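You operate a simulated robot arm through the tools that you are given. There is no shell and no other tool. Be economical: measure what you need, move in short steps, check, and stop when the job is done.

You run a simulated two-armed robot. Do the job below in one go: nothing can be reset, and whatever is moved stays where it is left.

Task
Take the dryer ball on the folding table and put it away on the shelf of the black stand. Put the red sock from the folding table in the rubber tray. Take the folded wool hat on the folding table and put it away on the shelf under the folding table. Put the bottle on the felt pad away on the top of the cabinet. Any order will do. Set down upright: bottle.

The check looks at the end state, three seconds after you hand in, the way a careful person would. Anything else that was tipped, shoved, dropped, spilled or broken makes it a failure.

Robot
Two 7-joint arms with two-finger parallel grippers on one trunk, on a base that drives. Base frame: it is fixed to the floor where the robot stands at the start and does not move with it; the origin is under the middle of the robot, x ahead of it, y to its left, z up. Readings come in mm, degrees, newtons and seconds.
The left shoulder is at the start at [50, 161, 1148], the right one opposite. With the tool pointing down near the work surface each hand reaches from about 240 to 680 mm from the robot's upright axis, wherever it stands, measured 20 degrees to its own side. Places, roughly: dryer ball (6x7x5 cm) [700, 100, 900]; folded wool hat (7x17x3 cm) [600, -200, 900]; rubber tray [-2500, 900, 800]; shelf of the black stand [-2600, 900, 400]; shelf under the folding table [500, 200, 400]; top of the cabinet [-2900, -5000, 900]. Payload 3.43 kg a hand.
The tool frame of a hand sits at the grasp point between the pads (the TCP): z along the fingers, y along the line on which they close. The tips reach 30 mm beyond it. The gripper opens to 94 mm. The fingers are 28 mm wide and 10 mm thick; the gripper's body (50 by 96 mm) begins 55 mm behind the TCP.
Orientation is told as [roll, pitch, yaw] about the base's x, y, z axes, in that order, counted from this pose: with the fingers straight down and closing along the base's y, the tool's x points along the base's -x, its y along +y and its z along -z.

Tools
- The arms move only by the tool send_rows. It takes "left_targets", "right_targets" or both (then of equal length, played together; a hand with none holds still); each is a list of rows, each a list of 3 entries, a list of its own where there are three numbers: the shift along the tool's x, y, z in mm, then the turn, a rotation vector about the tool's x, y, z in degrees, then the finger opening in mm, from 0 to 94. In form: [[[tx, ty, tz], [rx, ry, rz], gripper], ...]. A call has 1 to 20 rows; each row is the pose to reach, as a shift and turn from the pose commanded when the call began, along the tool's axes at that moment. Each row takes 0.2 s and may step no farther than 50 mm and 8.6 degrees from the row before; otherwise, or with a gripper value out of range, the whole call is refused. A pose out of reach is approached as far as the arm can. The call stops where the force on the tool passes 40 N (or 10 N more than at its start, if that is more) or the arm is blocked; 0.2 s more then pass. The fingers move at their own pace (about 45 mm/s each) and stop on an object; they squeeze with about 29 N. The grip force told is the motor's: it shows also when the fingers shut on nothing. Time passes only in rows, and 0.2 s behind the last, so rows that repeat a pose let the fingers close. It gives the time, the measured TCP pose, the force on the tool (base axes), the opening and the grip force at its end, in the units of the frame above (readings bear some noise), with the torque about the TCP (base axes, N m) and any sound that the robot's microphone picked up.
- Cameras (640 x 400 px; columns grow to the right, rows downward): "scene" is now at [125.2, -14.9, 1277.6]; the picture's right is [-0.06, -1.00, 0.00], its down [-0.55, 0.03, -0.84] and it looks along [0.83, -0.05, -0.55] (base axes); focal length 214 px, centre (320, 200). "left" rides on the left gripper at [76, -14, -103] in its tool frame; the picture's right is [0.18, 0.98, 0.00], its down [-0.75, 0.14, -0.64] and it looks along [-0.63, 0.12, 0.77] (tool axes); focal length 243 px, centre (320, 200). "right" rides on the right gripper at [76, 14, -103] in its tool frame; the picture's right is [-0.18, 0.98, 0.00], its down [-0.75, -0.14, -0.64] and it looks along [-0.63, -0.12, 0.77] (tool axes); focal length 243 px, centre (320, 200). There is no depth. A picture from a camera that has moved, and an enlarged one, comes with that camera's place and axes in the base frame and with its lens. The place of the scene camera against the robot may be out by one fixed shift of up to 12 mm in any direction.
- camera(camera): a new picture of that camera. No time passes.
- slide_trunk(by): slides the trunk up (or, below 0, down) by that many mm; the arms and the scene camera ride with it, the base frame stays. It gives what a move gives, with no picture.
- drive_base(legs): drives the robot by 1 to 6 legs, each [ahead, left, turn to the left] in mm, mm and degrees, along the robot's own axes; the way and the turn of a leg run together, so that a leg with both is an arc; at most 1500 mm and 180 degrees a leg. The arms and the cameras ride along, it lands a little off, and it stops where it bumps. It gives what a move gives.
- aim_head(pan, tilt): turns the head with the scene camera to pan (to the left, within 80 degrees either way) and tilt (down, from -29 to 69), counted from straight ahead of the robot. It gives what a move gives.
- inspect(camera, box): a new picture of the part [left, top, right, bottom] of that camera's present view, enlarged. No time passes.
- close_job(): hands the job in; it is judged then, once.

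Work in short steps. Places have to be worked out from the pictures, the camera data and where the tool is seen: move nearer, look again, correct. Check each grasp and each placing, and mend what went wrong. You have 165 turns and 130 pictures in all, those below and enlarged ones among them. Open the grippers and draw the arms clear of the work before you hand the job in, unless the task says otherwise; then end with one line.

The tools are called after "Call:" by a JSON object that holds its "op" and its "data". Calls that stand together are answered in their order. send_rows: Moves the arms, as the interface text tells. Its arguments: {"type":"object","properties":{"left_targets":{"type":"array","items":{"type":"array"}},"right_targets":{"type":"array","items":{"type":"array"}}},"required":[]} The other tools are called the same way: slide_trunk (by) slides the trunk up or down; drive_base (legs) drives the base; aim_head (pan, tilt) turns the head that bears the scene camera; camera (camera) takes a picture; inspect (camera, box) takes an enlarged picture of a part of a camera's view; close_job () hands the job in.

At the start:

```text
time: 0.0
left_tcp_pos: [374.6, 165.6, 1182.7]
left_tool_rot: [-0.1, -0.1, 0.1]
left_contact_force: [0.0, -0.1, 0.5]
left_ft_torque: [-0.02, 0.01, 0.01]
left_grip_width: 94.1
left_grasp_force: 0.0
right_tcp_pos: [318.3, -136.4, 1158.5]
right_tool_rot: [0.0, 0.0, 0.0]
right_contact_force: [0.3, -0.4, 0.6]
right_ft_torque: [0.01, 0.03, 0.0]
right_grip_width: 94.3
right_grasp_force: 0.0
trunk travel left (down, up): [-175.0, 92.0]
robot x, y, heading: [-1.3, 1.1, 0.2]
head pan, tilt: [-3.5, 33.3]
```

scene: 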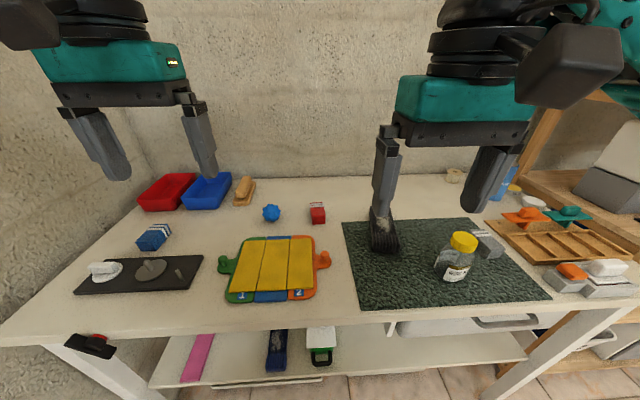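
right: 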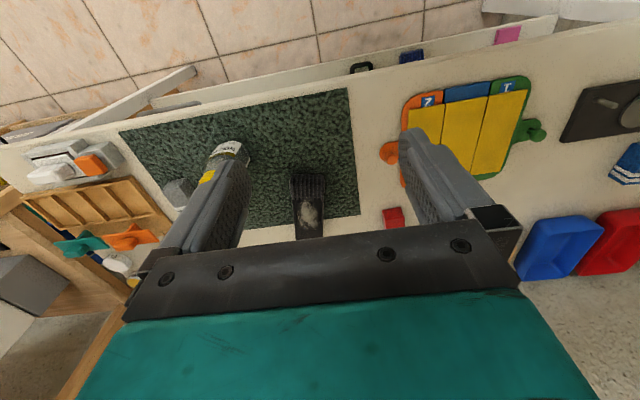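
left: 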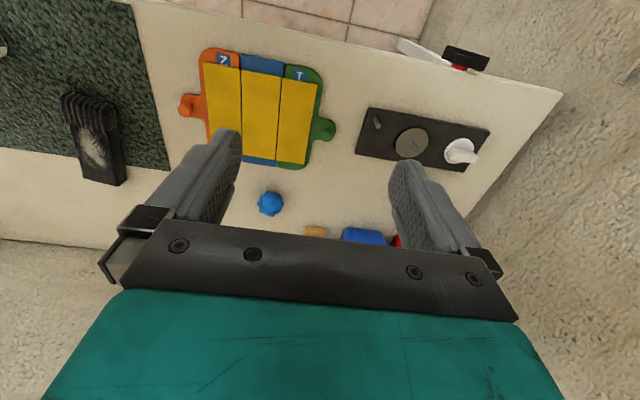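

The ball is around [655,103], the red sock [648,-37], the hat [563,-218] and the bottle [412,-335]. I'll look closer at the table.

Call:
{"op": "inspect", "data": {"camera": "scene", "box": [220, 160, 420, 285]}}

Call:
{"op": "inspect", "data": {"camera": "scene", "box": [380, 160, 640, 322]}}

Call:
{"op": "inspect", "data": {"camera": "scene", "box": [60, 280, 540, 400]}}

```text
3.20 times, centred on (320, 222) of scene
camera zoom: at [125.2, -14.9, 1277.6], right [-0.06, -1.0, 0.0], down [-0.55, 0.03, -0.84], along [0.83, -0.05, -0.55], focal length 686 px, centre (320, 128)
```

zoom: 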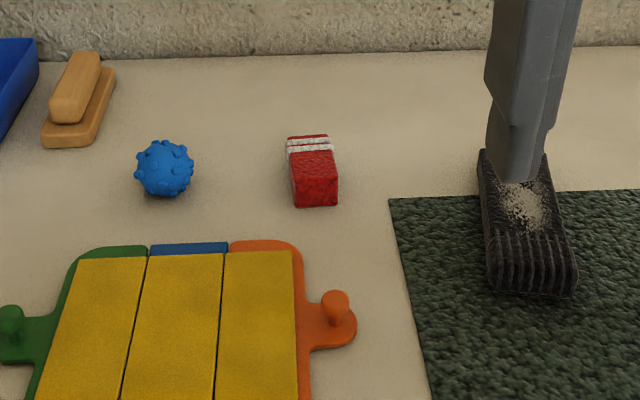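

```text
2.46 times, centred on (510, 241) of scene
camera zoom: at [125.2, -14.9, 1277.6], right [-0.06, -1.0, 0.0], down [-0.55, 0.03, -0.84], along [0.83, -0.05, -0.55], focal length 528 px, centre (-148, 99)
```

zoom: 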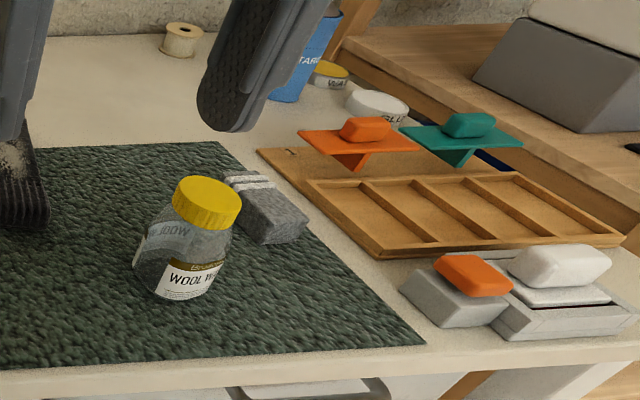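

```text
1.33 times, centred on (300, 340) of scene
camera zoom: at [125.2, -14.9, 1277.6], right [-0.06, -1.0, 0.0], down [-0.55, 0.03, -0.84], along [0.83, -0.05, -0.55], focal length 286 px, centre (347, 13)
```

zoom: 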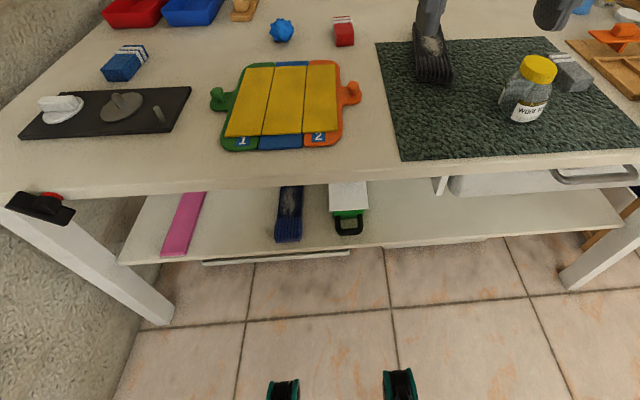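

The wrist camera agrees on the ball at about [654,107]. I'll drive 80 mm closer to make the reaches comfortable.

Call:
{"op": "drive_base", "data": {"legs": [[80, 0, 0]]}}

Call:
{"op": "camera", "data": {"camera": "left"}}

Call:
{"op": "camera", "data": {"camera": "right"}}

Call:
{"op": "camera", "data": {"camera": "scene"}}

```text
time: 1.2
left_tcp_pos: [453.5, 166.7, 1181.7]
left_tool_rot: [0.1, -0.1, 0.1]
left_contact_force: [-1.3, -0.4, 0.5]
left_ft_torque: [-0.03, -0.02, 0.01]
left_grip_width: 93.8
left_grasp_force: 0.0
right_tcp_pos: [395.3, -136.1, 1158.0]
right_tool_rot: [0.0, 0.0, -0.1]
right_contact_force: [0.3, -0.5, -0.4]
right_ft_torque: [0.03, -0.06, -0.05]
right_grip_width: 93.9
right_grasp_force: 0.0
trunk travel left (down, up): [-175.0, 92.0]
robot x, y, heading: [78.3, -3.1, -0.1]
head pan, tilt: [-3.5, 33.3]
stopped in leg 1: the robot was blocked; the commanded pose is now the measured one
```

```text
123 pictures are left
camera left: at [377.2, 151.9, 1285.4], right [-0.19, 0.98, 0.0], down [0.75, 0.14, 0.64], along [0.63, 0.12, -0.77], focal length 243 px, centre (320, 200)
```

left: 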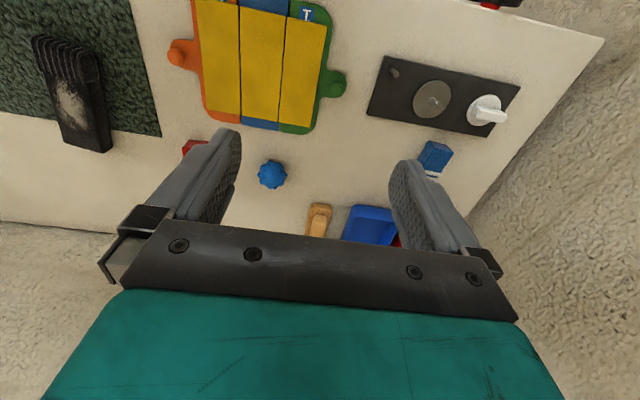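

```text
122 pictures are left
camera right: at [320.0, -123.2, 1259.2], right [0.18, 0.98, 0.0], down [0.75, -0.14, 0.64], along [0.63, -0.12, -0.77], focal length 243 px, centre (320, 200)
```

right: 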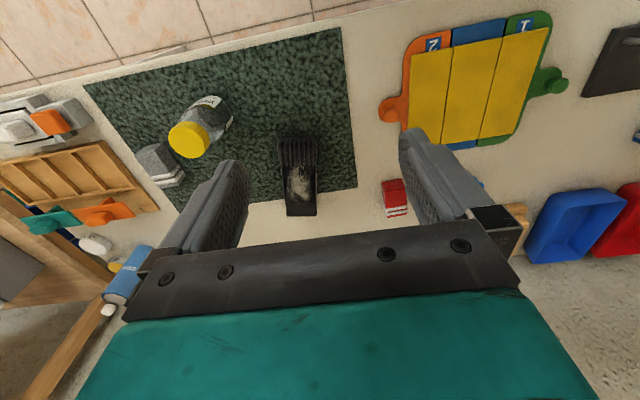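

```text
121 pictures are left
camera scene: at [202.5, -14.9, 1277.7], right [-0.06, -1.0, 0.0], down [-0.55, 0.03, -0.84], along [0.84, -0.05, -0.55], focal length 214 px, centre (320, 200)
```

scene: 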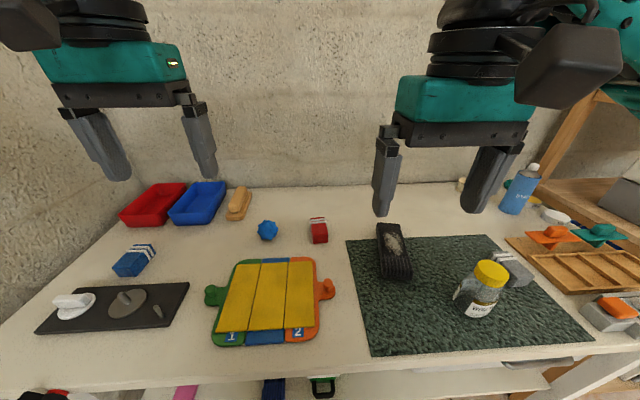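

The ball is at about [655,109] and the sock at [650,-33]. I'll back off 8 mm from the bump, then take the left hand above the ball.

Call:
{"op": "drive_base", "data": {"legs": [[-10, 0, 0]]}}

Call:
{"op": "send_rows", "data": {"left_targets": [[[-26, -7, 26], [0, 0, 0], 94], [[-52, -15, 52], [0, 0, 0], 94], [[-78, -22, 78], [0, 0, 0], 94], [[-104, -29, 104], [0, 0, 0], 94], [[-130, -37, 130], [0, 0, 0], 94], [[-156, -44, 156], [0, 0, 0], 94], [[-182, -51, 182], [0, 0, 0], 94], [[-208, -57, 205], [0, 0, 0], 94]]}}

Call:
{"op": "camera", "data": {"camera": "left"}}

```text
time: 1.9
left_tcp_pos: [441.9, 166.7, 1181.2]
left_tool_rot: [0.0, -0.1, 0.1]
left_contact_force: [-0.8, -0.2, 0.4]
left_ft_torque: [0.01, -0.02, 0.02]
left_grip_width: 93.6
left_grasp_force: 0.1
right_tcp_pos: [385.8, -137.1, 1157.6]
right_tool_rot: [0.0, 0.0, -0.1]
right_contact_force: [0.4, 0.0, 0.1]
right_ft_torque: [-0.03, -0.04, -0.01]
right_grip_width: 94.2
right_grasp_force: 0.0
trunk travel left (down, up): [-175.0, 92.0]
robot x, y, heading: [67.8, 3.4, 0.0]
head pan, tilt: [-3.5, 33.3]
```

```text
time: 3.8
left_tcp_pos: [650.8, 108.6, 974.5]
left_tool_rot: [-0.1, -0.1, 0.1]
left_contact_force: [-0.7, 0.4, -0.6]
left_ft_torque: [0.01, 0.02, 0.01]
left_grip_width: 93.9
left_grasp_force: 0.0
right_tcp_pos: [387.9, -135.8, 1157.1]
right_tool_rot: [0.0, 0.2, -0.2]
right_contact_force: [0.0, 0.1, 0.9]
right_ft_torque: [0.0, 0.0, 0.04]
right_grip_width: 94.1
right_grasp_force: 0.0
trunk travel left (down, up): [-175.0, 92.0]
robot x, y, heading: [64.2, -2.5, -0.3]
head pan, tilt: [-3.5, 33.3]
```

```text
120 pictures are left
camera left: at [575.9, 94.8, 1078.3], right [-0.19, 0.98, 0.0], down [0.75, 0.14, 0.64], along [0.63, 0.12, -0.77], focal length 243 px, centre (320, 200)
```

left: 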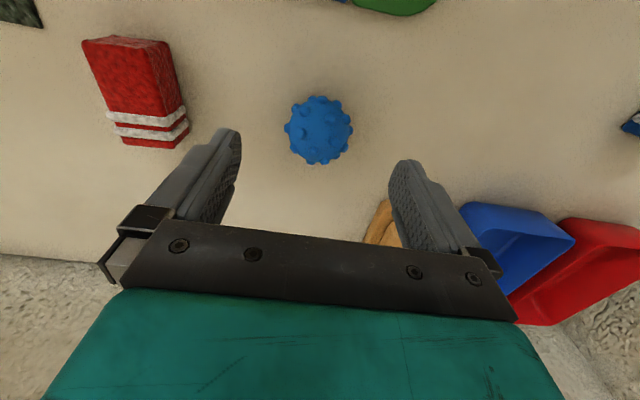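

Ball measured at [658,110]; descend to z≈892 and close.

Call:
{"op": "send_rows", "data": {"left_targets": [[[-7, 1, 28], [0, 0, 0], 94], [[-7, 1, 56], [0, 0, 0], 94], [[-7, 1, 82], [0, 0, 0], 94], [[-7, 1, 82], [0, 0, 0], 94], [[-7, 1, 82], [0, 0, 0], 30], [[-7, 1, 82], [0, 0, 0], 30], [[-7, 1, 82], [0, 0, 0], 30], [[-7, 1, 82], [0, 0, 0], 30], [[-7, 1, 82], [0, 0, 0], 30], [[-7, 1, 42], [0, 0, 0], 30], [[-7, 1, 0], [0, 0, 0], 30]]}}

Call:
{"op": "camera", "data": {"camera": "left"}}

```text
time: 6.2
left_tcp_pos: [656.8, 110.3, 979.2]
left_tool_rot: [0.0, -0.1, 0.1]
left_contact_force: [-0.9, -0.8, 0.4]
left_ft_torque: [0.01, -0.02, -0.05]
left_grip_width: 58.0
left_grasp_force: 29.5
right_tcp_pos: [387.4, -136.8, 1157.9]
right_tool_rot: [0.0, 0.0, -0.1]
right_contact_force: [-0.8, 0.1, -0.3]
right_ft_torque: [0.0, -0.02, 0.01]
right_grip_width: 94.0
right_grasp_force: 0.1
trunk travel left (down, up): [-175.0, 92.0]
robot x, y, heading: [68.7, 1.2, -0.2]
head pan, tilt: [-3.5, 33.3]
```

```text
119 pictures are left
camera left: at [581.5, 96.6, 1082.8], right [-0.19, 0.98, 0.0], down [0.75, 0.14, 0.64], along [0.63, 0.12, -0.77], focal length 243 px, centre (320, 200)
```

left: 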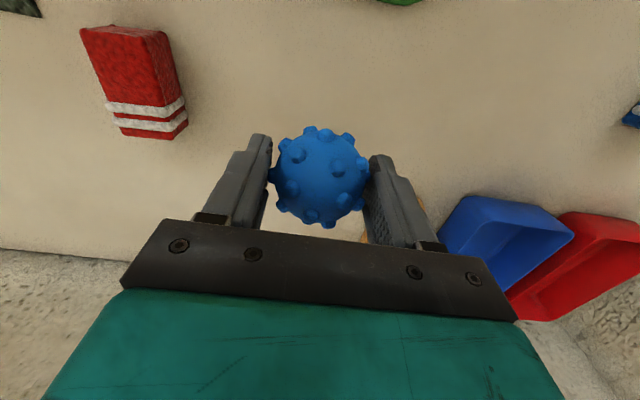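

Ball is held. Now withdraw the left hand while the right hand goes above the sock at [654,-27].

Call:
{"op": "send_rows", "data": {"left_targets": [[[22, 10, -20], [0, 0, 0], 30], [[44, 20, -40], [0, 0, 0], 30], [[67, 30, -60], [0, 0, 0], 30], [[89, 40, -80], [0, 0, 0], 30], [[111, 50, -100], [0, 0, 0], 30], [[133, 60, -120], [0, 0, 0], 30], [[156, 70, -140], [0, 0, 0], 30], [[178, 80, -160], [0, 0, 0], 30], [[200, 90, -180], [0, 0, 0], 30]], "right_targets": [[[-29, 12, 19], [0, 0, 0], 94], [[-58, 24, 38], [0, 0, 0], 94], [[-88, 36, 57], [0, 0, 0], 94], [[-117, 48, 76], [0, 0, 0], 94], [[-146, 60, 96], [0, 0, 0], 94], [[-176, 73, 115], [0, 0, 0], 94], [[-205, 85, 134], [0, 0, 0], 94], [[-235, 97, 153], [0, 0, 0], 94], [[-265, 109, 173], [0, 0, 0], 94]]}}

Call:
{"op": "camera", "data": {"camera": "right"}}

```text
time: 8.2
left_tcp_pos: [457.8, 199.6, 1155.4]
left_tool_rot: [0.1, -0.1, 0.0]
left_contact_force: [-0.1, 0.5, 0.3]
left_ft_torque: [-0.02, -0.01, 0.02]
left_grip_width: 57.5
left_grasp_force: 29.6
right_tcp_pos: [651.1, -27.0, 984.4]
right_tool_rot: [-0.1, 0.0, 0.1]
right_contact_force: [-0.1, 0.2, 0.1]
right_ft_torque: [-0.05, 0.0, -0.01]
right_grip_width: 93.8
right_grasp_force: 0.1
trunk travel left (down, up): [-175.0, 92.0]
robot x, y, heading: [70.4, -1.3, 0.1]
head pan, tilt: [-3.5, 33.3]
```

```text
118 pictures are left
camera right: at [574.5, -14.3, 1084.8], right [0.18, 0.98, 0.0], down [0.75, -0.14, 0.64], along [0.63, -0.12, -0.77], focal length 243 px, centre (320, 200)
```

right: 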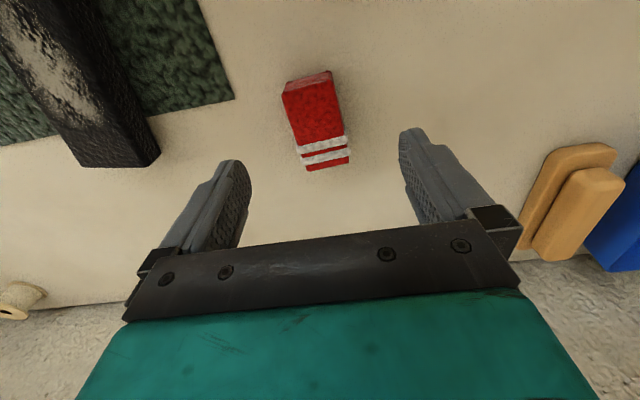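

Sock is centred at [653,-29]; descend to 893, close and lift.

Call:
{"op": "send_rows", "data": {"right_targets": [[[-2, -2, 30], [0, 0, 0], 94], [[-2, -2, 60], [0, 0, 0], 94], [[-2, -2, 91], [0, 0, 0], 94], [[-2, -2, 91], [0, 0, 0], 94], [[-2, -2, 91], [0, 0, 0], 15], [[-2, -2, 91], [0, 0, 0], 15], [[-2, -2, 91], [0, 0, 0], 15], [[-2, -2, 91], [0, 0, 0], 15], [[-2, -2, 91], [0, 0, 0], 15], [[-2, -2, 91], [0, 0, 0], 15], [[-2, -2, 50], [0, 0, 0], 15], [[-2, -2, 5], [0, 0, 0], 15]]}}

Call:
{"op": "camera", "data": {"camera": "right"}}

```text
time: 10.8
left_tcp_pos: [458.1, 198.9, 1155.6]
left_tool_rot: [0.0, 0.0, 0.0]
left_contact_force: [0.1, 1.1, -1.1]
left_ft_torque: [0.02, 0.0, 0.03]
left_grip_width: 57.4
left_grasp_force: 29.9
right_tcp_pos: [653.7, -28.1, 978.6]
right_tool_rot: [0.0, 0.2, -0.1]
right_contact_force: [-0.2, 0.5, 0.4]
right_ft_torque: [0.0, -0.02, 0.0]
right_grip_width: 48.0
right_grasp_force: 28.9
trunk travel left (down, up): [-175.0, 92.0]
robot x, y, heading: [68.8, -0.2, -0.1]
head pan, tilt: [-3.5, 33.3]
```

```text
117 pictures are left
camera right: at [578.0, -15.2, 1079.6], right [0.19, 0.98, 0.0], down [0.75, -0.14, 0.64], along [0.63, -0.12, -0.77], focal length 243 px, centre (320, 200)
```

right: 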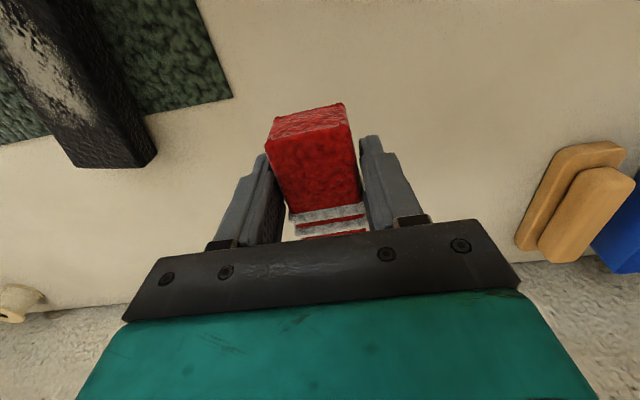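

Sock is held. Retract the right hand, back off from the table and turn left halfway to look.

Call:
{"op": "send_rows", "data": {"right_targets": [[[29, -12, -19], [0, 0, 0], 15], [[58, -24, -38], [0, 0, 0], 15], [[88, -36, -57], [0, 0, 0], 15], [[117, -48, -76], [0, 0, 0], 15], [[146, -60, -96], [0, 0, 0], 15], [[176, -73, -115], [0, 0, 0], 15], [[205, -85, -134], [0, 0, 0], 15], [[235, -97, -153], [0, 0, 0], 15], [[265, -120, -173], [0, 0, 0], 15]]}}

Call:
{"op": "drive_base", "data": {"legs": [[-400, 0, 0]]}}

Call:
{"op": "aim_head", "data": {"pan": 75, "tilt": 25}}

Call:
{"op": "camera", "data": {"camera": "scene"}}

```text
time: 12.8
left_tcp_pos: [457.9, 198.1, 1156.9]
left_tool_rot: [0.0, 0.0, 0.1]
left_contact_force: [-0.2, 0.1, -1.5]
left_ft_torque: [-0.02, -0.02, -0.02]
left_grip_width: 57.2
left_grasp_force: 29.5
right_tcp_pos: [388.0, -148.6, 1157.4]
right_tool_rot: [0.0, 0.1, 0.1]
right_contact_force: [-0.3, -0.3, -0.8]
right_ft_torque: [0.02, -0.03, 0.02]
right_grip_width: 47.4
right_grasp_force: 29.0
trunk travel left (down, up): [-175.0, 92.0]
robot x, y, heading: [67.9, -2.3, -0.2]
head pan, tilt: [-3.5, 33.3]
```

```text
time: 15.3
left_tcp_pos: [52.4, 198.8, 1157.2]
left_tool_rot: [0.1, 0.1, 0.2]
left_contact_force: [0.3, 0.1, -0.1]
left_ft_torque: [-0.02, -0.03, -0.01]
left_grip_width: 57.0
left_grasp_force: 28.9
right_tcp_pos: [-16.5, -147.5, 1156.5]
right_tool_rot: [0.0, 0.1, 0.1]
right_contact_force: [-0.2, -0.3, 0.4]
right_ft_torque: [0.02, 0.0, 0.01]
right_grip_width: 47.6
right_grasp_force: 29.4
trunk travel left (down, up): [-175.0, 92.0]
robot x, y, heading: [-335.7, 3.6, -0.0]
head pan, tilt: [-3.5, 33.3]
```

```text
time: 16.8
left_tcp_pos: [53.8, 198.9, 1155.9]
left_tool_rot: [0.0, 0.0, 0.2]
left_contact_force: [-0.5, 0.3, -0.7]
left_ft_torque: [-0.01, -0.04, -0.01]
left_grip_width: 56.9
left_grasp_force: 29.4
right_tcp_pos: [-15.7, -147.3, 1156.9]
right_tool_rot: [0.0, 0.1, 0.1]
right_contact_force: [-0.9, -0.3, -0.1]
right_ft_torque: [0.0, -0.01, -0.02]
right_grip_width: 47.3
right_grasp_force: 29.0
trunk travel left (down, up): [-175.0, 92.0]
robot x, y, heading: [-338.1, -1.6, 0.2]
head pan, tilt: [75.0, 25.0]
```

```text
116 pictures are left
camera scene: at [-276.8, 79.3, 1290.6], right [0.97, -0.26, 0.0], down [-0.11, -0.41, -0.91], along [0.23, 0.88, -0.42], focal length 214 px, centre (320, 200)
```

scene: 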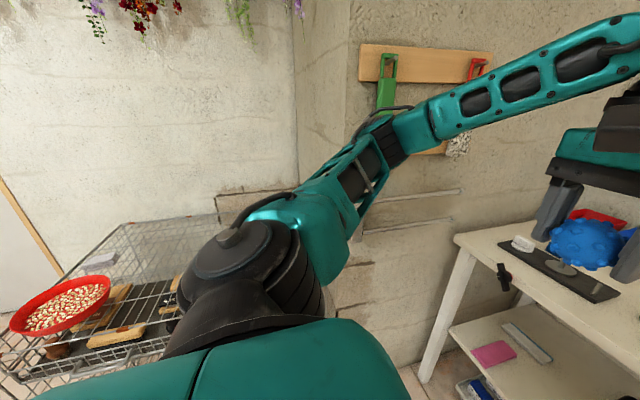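

A wire crate sits to the left. I'll look to the right and then decide which way to turn.

Call:
{"op": "aim_head", "data": {"pan": -75, "tilt": 25}}

Call:
{"op": "camera", "data": {"camera": "scene"}}

```text
time: 19.1
left_tcp_pos: [53.8, 198.3, 1156.3]
left_tool_rot: [0.0, 0.1, 0.2]
left_contact_force: [0.0, -0.8, -0.3]
left_ft_torque: [0.01, 0.03, 0.01]
left_grip_width: 56.8
left_grasp_force: 28.8
right_tcp_pos: [-16.3, -147.2, 1156.8]
right_tool_rot: [0.0, 0.1, 0.0]
right_contact_force: [1.1, -0.1, -0.5]
right_ft_torque: [0.01, 0.02, 0.05]
right_grip_width: 47.1
right_grasp_force: 28.8
trunk travel left (down, up): [-175.0, 92.0]
robot x, y, heading: [-335.2, -3.1, 0.2]
head pan, tilt: [-75.0, 25.0]
```

```text
115 pictures are left
camera scene: at [-276.5, -98.6, 1290.6], right [-0.97, -0.26, 0.0], down [-0.11, 0.41, -0.91], along [0.24, -0.87, -0.42], focal length 214 px, centre (320, 200)
```

scene: 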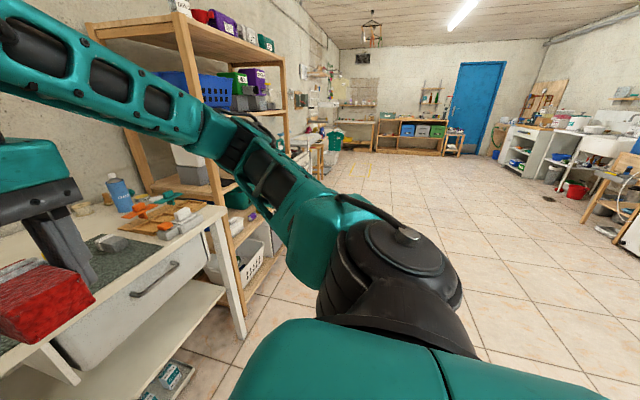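

The right side is open. I'll turn right 90° and look with the head panned right.

Call:
{"op": "drive_base", "data": {"legs": [[-100, 0, 0], [0, 0, -90]]}}

Call:
{"op": "aim_head", "data": {"pan": -70, "tilt": 20}}

Call:
{"op": "camera", "data": {"camera": "scene"}}

```text
time: 24.2
left_tcp_pos: [-249.3, -396.9, 1156.6]
left_tool_rot: [0.0, 0.0, -91.7]
left_contact_force: [-0.6, -0.2, 0.4]
left_ft_torque: [-0.03, -0.01, -0.02]
left_grip_width: 56.6
left_grasp_force: 29.1
right_tcp_pos: [-594.6, -316.6, 1157.3]
right_tool_rot: [-0.1, 0.0, -91.7]
right_contact_force: [0.0, -0.5, -0.6]
right_ft_torque: [-0.01, 0.0, 0.0]
right_grip_width: 47.4
right_grasp_force: 29.3
trunk travel left (down, up): [-175.0, 92.0]
robot x, y, heading: [-436.4, -2.7, -91.7]
head pan, tilt: [-75.0, 25.0]
```

```text
time: 24.8
left_tcp_pos: [-248.9, -395.3, 1157.2]
left_tool_rot: [0.0, 0.0, -91.6]
left_contact_force: [0.3, 0.4, -0.7]
left_ft_torque: [0.03, 0.01, 0.0]
left_grip_width: 56.4
left_grasp_force: 28.9
right_tcp_pos: [-594.0, -317.6, 1156.1]
right_tool_rot: [0.0, 0.1, -91.7]
right_contact_force: [0.2, -0.2, -0.6]
right_ft_torque: [-0.02, -0.03, 0.02]
right_grip_width: 47.2
right_grasp_force: 29.3
trunk travel left (down, up): [-175.0, 92.0]
robot x, y, heading: [-436.0, 1.6, -91.6]
head pan, tilt: [-70.0, 20.0]
```

```text
114 pictures are left
camera scene: at [-529.3, -79.2, 1298.7], right [-0.31, 0.95, 0.0], down [0.33, 0.11, -0.94], along [-0.89, -0.29, -0.34], focal length 214 px, centre (320, 200)
```

scene: 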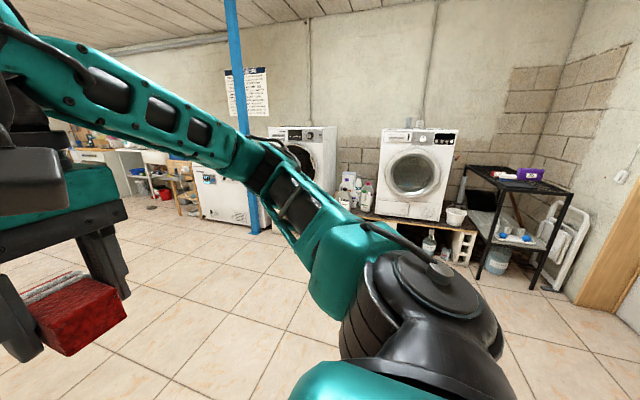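

The black stand is visible ahead of me to the right. Turn to face -x and drive ahead, then sideways.

Call:
{"op": "drive_base", "data": {"legs": [[0, 0, -88.4], [1100, 0, 0], [0, -800, 0]]}}

Call:
{"op": "aim_head", "data": {"pan": 0, "tilt": 30}}

Call:
{"op": "camera", "data": {"camera": "scene"}}

```text
time: 38.1
left_tcp_pos: [-1943.0, 581.0, 1156.5]
left_tool_rot: [0.0, 0.0, -179.4]
left_contact_force: [-0.4, -0.3, -0.1]
left_ft_torque: [-0.02, 0.01, 0.0]
left_grip_width: 56.3
left_grasp_force: 29.4
right_tcp_pos: [-1876.0, 929.0, 1157.3]
right_tool_rot: [0.0, 0.1, -179.7]
right_contact_force: [0.1, 0.2, 0.1]
right_ft_torque: [-0.03, 0.0, 0.01]
right_grip_width: 47.3
right_grasp_force: 29.2
trunk travel left (down, up): [-175.0, 92.0]
robot x, y, heading: [-1551.3, 785.3, -179.5]
head pan, tilt: [-70.0, 20.0]
```

```text
time: 39.5
left_tcp_pos: [-1944.0, 580.9, 1156.6]
left_tool_rot: [0.0, 0.0, -179.4]
left_contact_force: [-0.3, 0.2, 0.0]
left_ft_torque: [-0.04, 0.04, 0.01]
left_grip_width: 56.6
left_grasp_force: 29.2
right_tcp_pos: [-1875.5, 927.9, 1157.3]
right_tool_rot: [0.0, 0.0, -179.7]
right_contact_force: [-0.2, -0.3, -0.4]
right_ft_torque: [0.02, -0.03, -0.02]
right_grip_width: 47.5
right_grasp_force: 29.5
trunk travel left (down, up): [-175.0, 92.0]
robot x, y, heading: [-1553.6, 782.5, -179.6]
head pan, tilt: [0.0, 30.0]
```

```text
113 pictures are left
camera scene: at [-1688.4, 771.5, 1282.7], right [-0.01, 1.0, 0.0], down [0.5, 0.0, -0.87], along [-0.87, -0.01, -0.5], focal length 214 px, centre (320, 200)
```

scene: 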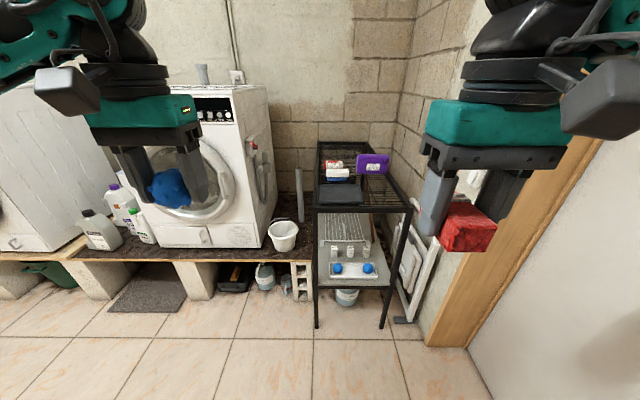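

Call:
{"op": "inspect", "data": {"camera": "scene", "box": [280, 130, 430, 330]}}

```text
2.00 times, centred on (355, 230) of scene
camera zoom: at [-1688.4, 771.5, 1282.7], right [-0.01, 1.0, 0.0], down [0.5, 0.0, -0.87], along [-0.87, -0.01, -0.5], focal length 429 px, centre (250, 140)
```

zoom: 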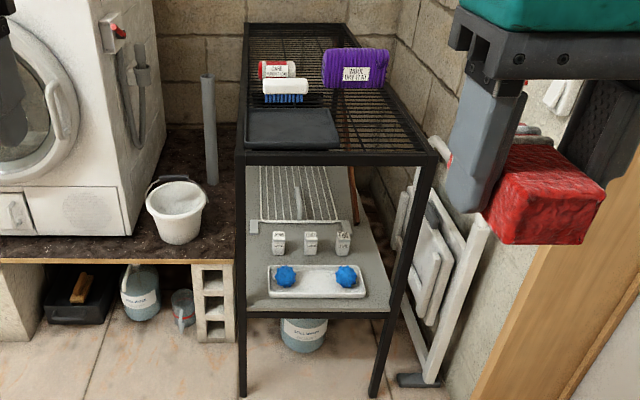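

The rubber tray is on the stand's top front, around [-2520,850,~835]; the stand's shelf (z≈377) holds a white dish with two similar balls. I'll drive closer and look.

Call:
{"op": "drive_base", "data": {"legs": [[420, 70, -0.4]]}}

Call:
{"op": "aim_head", "data": {"pan": -15, "tilt": 45}}

Call:
{"op": "camera", "data": {"camera": "scene"}}

Call:
{"op": "camera", "data": {"camera": "right"}}

```text
time: 42.1
left_tcp_pos: [-2369.3, 512.2, 1156.6]
left_tool_rot: [0.0, 0.0, -179.8]
left_contact_force: [0.1, -0.6, -0.1]
left_ft_torque: [-0.02, -0.02, 0.01]
left_grip_width: 56.3
left_grasp_force: 28.7
right_tcp_pos: [-2299.5, 858.1, 1155.9]
right_tool_rot: [-0.1, 0.1, -180.0]
right_contact_force: [-0.4, 1.0, 0.7]
right_ft_torque: [0.02, -0.02, 0.01]
right_grip_width: 47.4
right_grasp_force: 28.5
trunk travel left (down, up): [-175.0, 92.0]
robot x, y, heading: [-1978.7, 709.9, -179.8]
head pan, tilt: [0.0, 30.0]
```

```text
time: 42.9
left_tcp_pos: [-2367.7, 511.4, 1157.1]
left_tool_rot: [-0.1, 0.1, -179.8]
left_contact_force: [0.8, -0.3, -0.5]
left_ft_torque: [-0.06, -0.01, 0.0]
left_grip_width: 56.5
left_grasp_force: 29.1
right_tcp_pos: [-2298.3, 858.8, 1156.0]
right_tool_rot: [0.0, 0.1, -179.9]
right_contact_force: [0.2, -1.2, -0.9]
right_ft_torque: [0.04, 0.0, -0.01]
right_grip_width: 47.2
right_grasp_force: 28.6
trunk travel left (down, up): [-175.0, 92.0]
robot x, y, heading: [-1975.5, 710.9, -180.1]
head pan, tilt: [-15.0, 45.0]
```

```text
111 pictures are left
camera scene: at [-2100.1, 722.4, 1260.1], right [0.26, 0.97, 0.0], down [0.68, -0.18, -0.71], along [-0.68, 0.18, -0.71], focal length 214 px, centre (320, 200)
```

scene: 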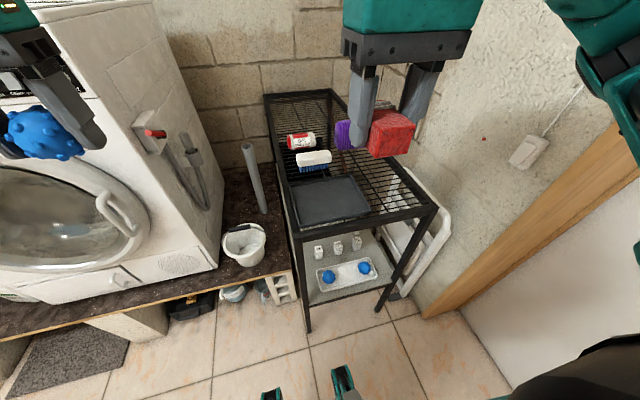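

```text
110 pictures are left
camera right: at [-2222.8, 843.2, 1257.7], right [-0.18, -0.98, 0.0], down [-0.75, 0.14, 0.64], along [-0.63, 0.12, -0.77], focal length 243 px, centre (320, 200)
```

right: 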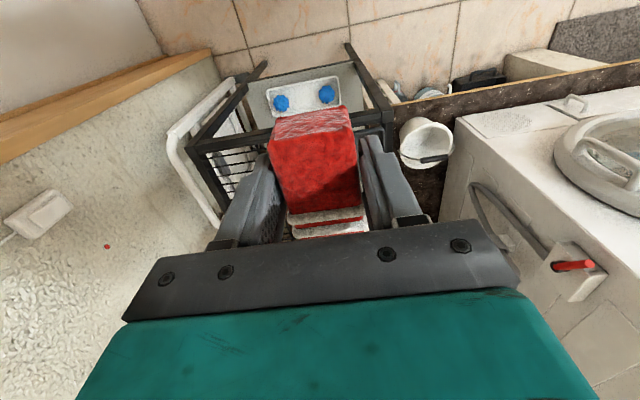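

The tray's centre works out to [-2505,855] with its floor near 845. I'll move the right hand above it.

Call:
{"op": "send_rows", "data": {"right_targets": [[[-30, 0, 15], [0, 0, 0], 15], [[-60, 0, 30], [0, 0, 0], 15], [[-92, 0, 45], [0, 0, 0], 15], [[-122, 0, 70], [0, 0, 0], 15], [[-150, 1, 100], [0, 0, 0], 15], [[-178, 1, 130], [0, 0, 0], 15], [[-207, 2, 160], [0, 0, 0], 15], [[-207, 2, 190], [0, 0, 0], 15], [[-207, 2, 220], [0, 0, 0], 15]]}}

Call:
{"op": "camera", "data": {"camera": "right"}}

Call:
{"op": "camera", "data": {"camera": "scene"}}

```text
time: 44.9
left_tcp_pos: [-2366.8, 511.5, 1156.0]
left_tool_rot: [0.0, 0.0, -179.8]
left_contact_force: [0.6, -0.5, 0.2]
left_ft_torque: [0.0, -0.01, -0.06]
left_grip_width: 56.5
left_grasp_force: 28.6
right_tcp_pos: [-2507.2, 856.2, 936.8]
right_tool_rot: [0.1, 0.2, -180.0]
right_contact_force: [0.0, -0.4, 0.0]
right_ft_torque: [0.0, -0.01, -0.01]
right_grip_width: 47.2
right_grasp_force: 28.6
trunk travel left (down, up): [-175.0, 92.0]
robot x, y, heading: [-1980.2, 709.9, -179.8]
head pan, tilt: [-15.0, 45.0]
```

```text
109 pictures are left
camera right: at [-2431.1, 840.8, 1038.2], right [-0.18, -0.98, 0.0], down [-0.75, 0.14, 0.64], along [-0.63, 0.12, -0.77], focal length 243 px, centre (320, 200)
```

right: 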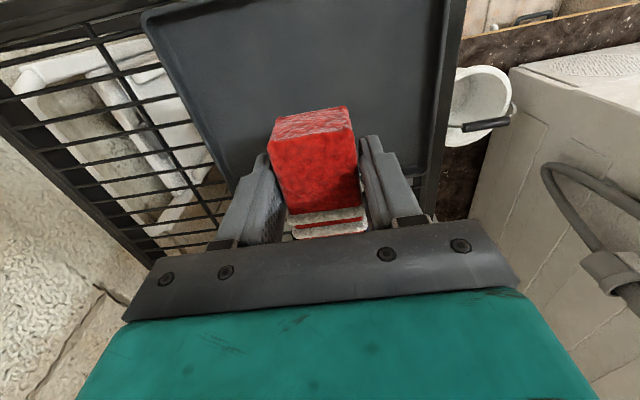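

```text
108 pictures are left
camera scene: at [-2100.2, 722.5, 1260.0], right [0.26, 0.97, 0.0], down [0.68, -0.18, -0.71], along [-0.68, 0.18, -0.71], focal length 214 px, centre (320, 200)
```

scene: 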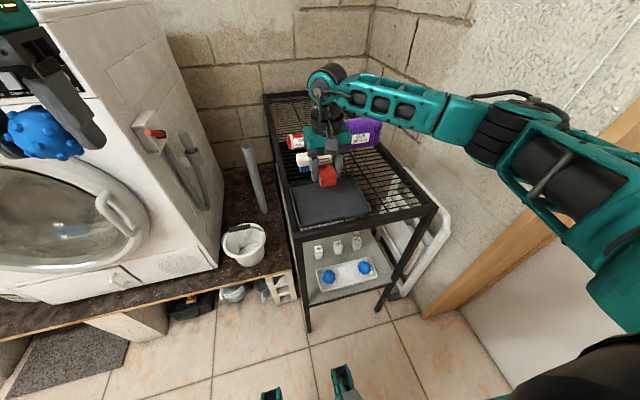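

Clear. Shift 12 mm nearer the tray's centre and lower to just over the floor.

Call:
{"op": "send_rows", "data": {"right_targets": [[[12, 0, 15], [0, 0, 0], 15], [[12, 0, 30], [0, 0, 0], 15], [[12, 0, 42], [0, 0, 0], 15], [[12, 0, 50], [0, 0, 0], 15], [[12, 0, 54], [0, 0, 0], 15], [[12, 0, 58], [0, 0, 0], 15]]}}

Call:
{"op": "camera", "data": {"camera": "right"}}

Call:
{"op": "inspect", "data": {"camera": "scene", "box": [270, 130, 400, 230]}}

```text
time: 46.3
left_tcp_pos: [-2368.0, 511.1, 1156.0]
left_tool_rot: [0.1, 0.1, -179.8]
left_contact_force: [0.7, 0.0, -0.7]
left_ft_torque: [0.0, -0.01, -0.02]
left_grip_width: 56.3
left_grasp_force: 29.3
right_tcp_pos: [-2494.1, 856.5, 878.1]
right_tool_rot: [0.1, 0.0, -180.0]
right_contact_force: [-0.1, -0.4, 0.6]
right_ft_torque: [0.01, -0.03, 0.02]
right_grip_width: 47.2
right_grasp_force: 28.7
trunk travel left (down, up): [-175.0, 92.0]
robot x, y, heading: [-1976.2, 711.4, -180.0]
head pan, tilt: [-15.0, 45.0]
```

```text
107 pictures are left
camera right: at [-2417.7, 841.5, 979.4], right [-0.18, -0.98, 0.0], down [-0.75, 0.14, 0.64], along [-0.63, 0.12, -0.77], focal length 243 px, centre (320, 200)
```

right: 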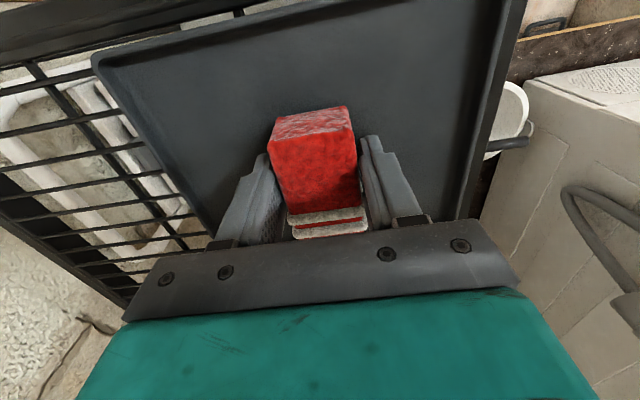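

```text
4.00 times, centred on (335, 180) of scene
camera zoom: at [-2100.0, 722.5, 1260.1], right [0.26, 0.97, 0.0], down [0.68, -0.18, -0.71], along [-0.68, 0.18, -0.71], focal length 858 px, centre (260, 280)
```

zoom: 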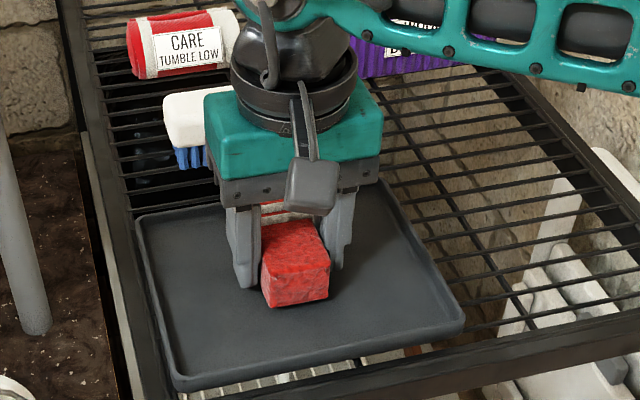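

Not touching yet and centred in the tray; lower in small steps until contact.

Call:
{"op": "send_rows", "data": {"right_targets": [[[0, 0, 5], [0, 0, 0], 15], [[0, 0, 10], [0, 0, 0], 15], [[0, 0, 14], [0, 0, 0], 15], [[0, 0, 14], [0, 0, 0], 15]]}}

```text
time: 47.3
left_tcp_pos: [-2365.2, 511.3, 1158.6]
left_tool_rot: [0.0, -0.1, -179.8]
left_contact_force: [-0.7, -1.1, -1.0]
left_ft_torque: [0.01, 0.03, -0.02]
left_grip_width: 56.1
left_grasp_force: 28.7
right_tcp_pos: [-2493.7, 856.9, 871.8]
right_tool_rot: [0.2, -0.6, 179.8]
right_contact_force: [3.0, 6.3, 38.1]
right_ft_torque: [0.14, -0.1, -0.03]
right_grip_width: 47.4
right_grasp_force: 29.2
trunk travel left (down, up): [-175.0, 92.0]
robot x, y, heading: [-1975.5, 710.9, -179.9]
head pan, tilt: [-15.0, 45.0]
```

Contact at 872. Ease up slightly, open, and lift.

Call:
{"op": "send_rows", "data": {"right_targets": [[[0, 0, -5], [0, 0, 0], 15], [[0, 0, -5], [0, 0, 0], 15], [[0, 0, -5], [0, 0, 60], 60]]}}

```text
refused: row 3 steps farther than a row can; nothing moved
```

Call:
{"op": "send_rows", "data": {"right_targets": [[[0, 0, -5], [0, 0, 0], 15], [[0, 0, -5], [0, 0, 0], 15], [[0, 0, -5], [0, 0, 0], 75], [[0, 0, -5], [0, 0, 0], 75], [[0, 0, -5], [0, 0, 0], 75], [[0, 0, -5], [0, 0, 0], 75], [[0, 0, -40], [0, 0, 0], 75], [[0, 0, -85], [0, 0, 0], 75], [[0, 0, -130], [0, 0, 0], 75]]}}

Call:
{"op": "inspect", "data": {"camera": "scene", "box": [270, 130, 400, 230]}}

```text
time: 49.3
left_tcp_pos: [-2367.0, 511.6, 1156.2]
left_tool_rot: [0.0, -0.1, -179.8]
left_contact_force: [0.6, -0.5, 0.1]
left_ft_torque: [-0.02, -0.01, 0.01]
left_grip_width: 56.4
left_grasp_force: 29.3
right_tcp_pos: [-2495.5, 857.1, 995.0]
right_tool_rot: [0.0, 0.1, -179.9]
right_contact_force: [0.2, 0.3, -0.2]
right_ft_torque: [-0.02, 0.02, 0.0]
right_grip_width: 75.0
right_grasp_force: 0.1
trunk travel left (down, up): [-175.0, 92.0]
robot x, y, heading: [-1979.8, 710.6, -180.0]
head pan, tilt: [-15.0, 45.0]
```

```text
4.00 times, centred on (335, 180) of scene
camera zoom: at [-2099.7, 722.2, 1260.0], right [0.26, 0.97, 0.0], down [0.68, -0.18, -0.71], along [-0.68, 0.18, -0.71], focal length 858 px, centre (260, 280)
```

zoom: 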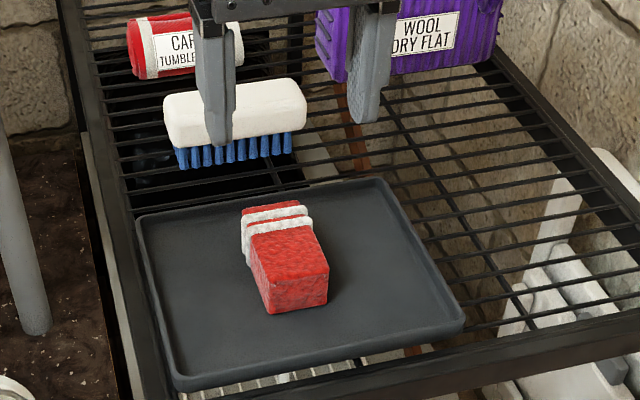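

The sock lies in the tray. Retract the right hand, back off, lower the trunk and look into the shelf.

Call:
{"op": "send_rows", "data": {"right_targets": [[[20, 0, -40], [0, 0, 0], 75], [[50, 0, -75], [0, 0, 0], 75], [[90, 0, -100], [0, 0, 0], 75], [[130, 0, -125], [0, 0, 0], 75], [[170, 0, -145], [0, 0, 0], 75], [[207, 0, -160], [0, 0, 0], 75]]}}

Call:
{"op": "drive_base", "data": {"legs": [[-300, -60, 0]]}}

Call:
{"op": "slide_trunk", "data": {"by": -175}}

Call:
{"op": "aim_head", "data": {"pan": -12, "tilt": 40}}

Call:
{"op": "camera", "data": {"camera": "scene"}}

```text
time: 50.7
left_tcp_pos: [-2367.6, 511.7, 1156.2]
left_tool_rot: [0.1, 0.1, -179.9]
left_contact_force: [-0.3, 1.0, -0.2]
left_ft_torque: [-0.04, 0.02, -0.02]
left_grip_width: 56.4
left_grasp_force: 29.1
right_tcp_pos: [-2284.5, 859.1, 1153.6]
right_tool_rot: [0.0, 0.1, -180.0]
right_contact_force: [-0.1, -1.3, -0.3]
right_ft_torque: [0.0, -0.01, 0.0]
right_grip_width: 74.8
right_grasp_force: 0.1
trunk travel left (down, up): [-175.0, 92.0]
robot x, y, heading: [-1975.4, 707.7, -179.7]
head pan, tilt: [-15.0, 45.0]
```

```text
time: 52.8
left_tcp_pos: [-2066.3, 572.9, 1156.7]
left_tool_rot: [0.1, 0.0, -179.7]
left_contact_force: [-0.2, 0.3, 0.0]
left_ft_torque: [-0.01, 0.0, 0.04]
left_grip_width: 56.2
left_grasp_force: 29.1
right_tcp_pos: [-1983.9, 918.9, 1153.8]
right_tool_rot: [0.0, 0.0, -179.9]
right_contact_force: [-0.2, -0.4, 1.0]
right_ft_torque: [0.02, 0.0, 0.01]
right_grip_width: 75.0
right_grasp_force: 0.1
trunk travel left (down, up): [-175.0, 92.0]
robot x, y, heading: [-1677.5, 770.2, -179.6]
head pan, tilt: [-15.0, 45.0]
```

```text
time: 54.8
left_tcp_pos: [-2067.7, 573.1, 982.5]
left_tool_rot: [0.0, 0.0, -179.7]
left_contact_force: [0.3, 0.3, -0.1]
left_ft_torque: [-0.01, 0.0, -0.01]
left_grip_width: 56.2
left_grasp_force: 29.3
right_tcp_pos: [-1985.4, 919.0, 978.1]
right_tool_rot: [0.0, 0.1, -179.9]
right_contact_force: [-0.2, 0.3, 0.3]
right_ft_torque: [-0.02, 0.02, -0.01]
right_grip_width: 74.8
right_grasp_force: 0.1
trunk travel left (down, up): [0.0, 267.0]
robot x, y, heading: [-1677.9, 772.8, -179.6]
head pan, tilt: [-15.0, 45.0]
```

```text
time: 55.4
left_tcp_pos: [-2066.8, 572.8, 981.2]
left_tool_rot: [0.0, 0.0, -179.8]
left_contact_force: [0.2, -0.5, -0.6]
left_ft_torque: [-0.01, -0.01, -0.01]
left_grip_width: 56.2
left_grasp_force: 28.9
right_tcp_pos: [-1985.1, 918.5, 978.4]
right_tool_rot: [0.1, 0.2, -179.9]
right_contact_force: [-0.3, -1.2, 0.2]
right_ft_torque: [-0.01, -0.03, -0.01]
right_grip_width: 74.8
right_grasp_force: 0.1
trunk travel left (down, up): [0.0, 267.0]
robot x, y, heading: [-1676.3, 773.5, -179.9]
head pan, tilt: [-12.0, 40.0]
```

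```text
104 pictures are left
camera scene: at [-1803.9, 780.1, 1092.3], right [0.21, 0.98, 0.0], down [0.63, -0.13, -0.77], along [-0.75, 0.16, -0.64], focal length 214 px, centre (320, 200)
```

scene: 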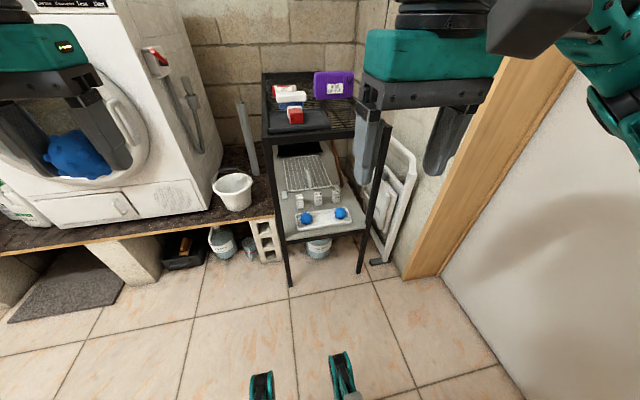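

Call:
{"op": "inspect", "data": {"camera": "scene", "box": [262, 130, 382, 250]}}

```text
3.33 times, centred on (322, 190) of scene
camera zoom: at [-1803.9, 780.1, 1092.3], right [0.21, 0.98, 0.0], down [0.63, -0.13, -0.77], along [-0.75, 0.16, -0.64], focal length 715 px, centre (313, 233)
```

zoom: 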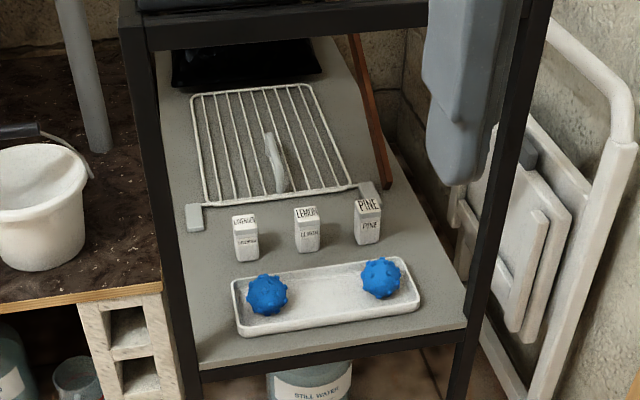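

Free space on the shelf is scarce: dish at x -2451..-2553, scent bottles behind, rack further back. I'll raise the right hand out of view and go closer to measure the gaps.

Call:
{"op": "send_rows", "data": {"right_targets": [[[0, 0, -45], [0, 0, 0], 75], [[0, 0, -90], [0, 0, 0], 75], [[0, 0, -135], [0, 0, 0], 75], [[0, 0, -180], [0, 0, 0], 75]]}}

Call:
{"op": "drive_base", "data": {"legs": [[300, 0, 0]]}}

Call:
{"op": "aim_head", "data": {"pan": -12, "tilt": 52}}

Call:
{"op": "inspect", "data": {"camera": "scene", "box": [200, 80, 440, 320]}}

```text
time: 56.4
left_tcp_pos: [-2067.2, 572.0, 980.9]
left_tool_rot: [0.0, -0.1, -179.8]
left_contact_force: [0.6, -0.3, -0.9]
left_ft_torque: [-0.04, -0.03, -0.01]
left_grip_width: 56.3
left_grasp_force: 29.1
right_tcp_pos: [-1983.3, 918.7, 1161.8]
right_tool_rot: [0.1, 0.0, -179.8]
right_contact_force: [0.7, -1.0, 0.6]
right_ft_torque: [-0.01, 0.01, -0.02]
right_grip_width: 75.1
right_grasp_force: 0.0
trunk travel left (down, up): [0.0, 267.0]
robot x, y, heading: [-1674.2, 771.8, -179.6]
head pan, tilt: [-12.0, 40.0]
```

```text
time: 58.5
left_tcp_pos: [-2366.6, 568.6, 981.0]
left_tool_rot: [0.0, 0.1, -179.4]
left_contact_force: [0.5, -0.6, -1.1]
left_ft_torque: [-0.01, -0.01, -0.02]
left_grip_width: 56.1
left_grasp_force: 28.4
right_tcp_pos: [-2285.7, 915.8, 1160.5]
right_tool_rot: [0.1, 0.1, -179.6]
right_contact_force: [0.8, 1.5, 0.0]
right_ft_torque: [0.0, 0.01, -0.03]
right_grip_width: 74.9
right_grasp_force: 0.0
trunk travel left (down, up): [0.0, 267.0]
robot x, y, heading: [-1975.7, 773.4, -179.6]
head pan, tilt: [-12.0, 40.0]
```

```text
time: 59.2
left_tcp_pos: [-2366.7, 568.4, 980.7]
left_tool_rot: [0.0, 0.0, -179.4]
left_contact_force: [0.1, -0.2, -0.3]
left_ft_torque: [-0.03, -0.01, -0.01]
left_grip_width: 56.1
left_grasp_force: 29.2
right_tcp_pos: [-2284.6, 916.3, 1159.2]
right_tool_rot: [0.0, 0.0, -179.6]
right_contact_force: [-0.3, 0.1, 0.6]
right_ft_torque: [-0.01, 0.01, -0.01]
right_grip_width: 75.1
right_grasp_force: 0.0
trunk travel left (down, up): [0.0, 267.0]
robot x, y, heading: [-1978.4, 769.8, -179.5]
head pan, tilt: [-12.0, 52.0]
```

```text
1.67 times, centred on (320, 200) of scene
camera zoom: at [-2094.4, 775.9, 1075.5], right [0.2, 0.98, 0.0], down [0.77, -0.16, -0.62], along [-0.6, 0.12, -0.79], focal length 358 px, centre (320, 200)
```

zoom: 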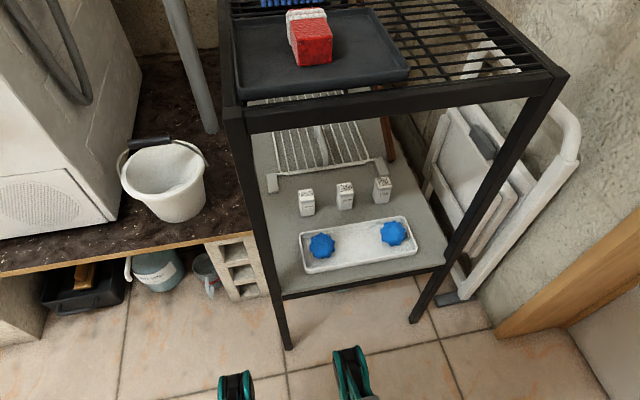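

Call:
{"op": "inspect", "data": {"camera": "scene", "box": [275, 150, 395, 250]}}

```text
4.00 times, centred on (335, 200) of scene
camera zoom: at [-2094.4, 775.9, 1075.5], right [0.2, 0.98, 0.0], down [0.77, -0.16, -0.62], along [-0.6, 0.12, -0.79], focal length 858 px, centre (260, 200)
```

zoom: 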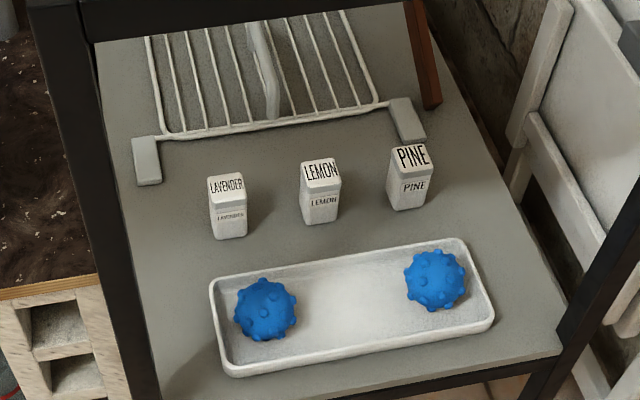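

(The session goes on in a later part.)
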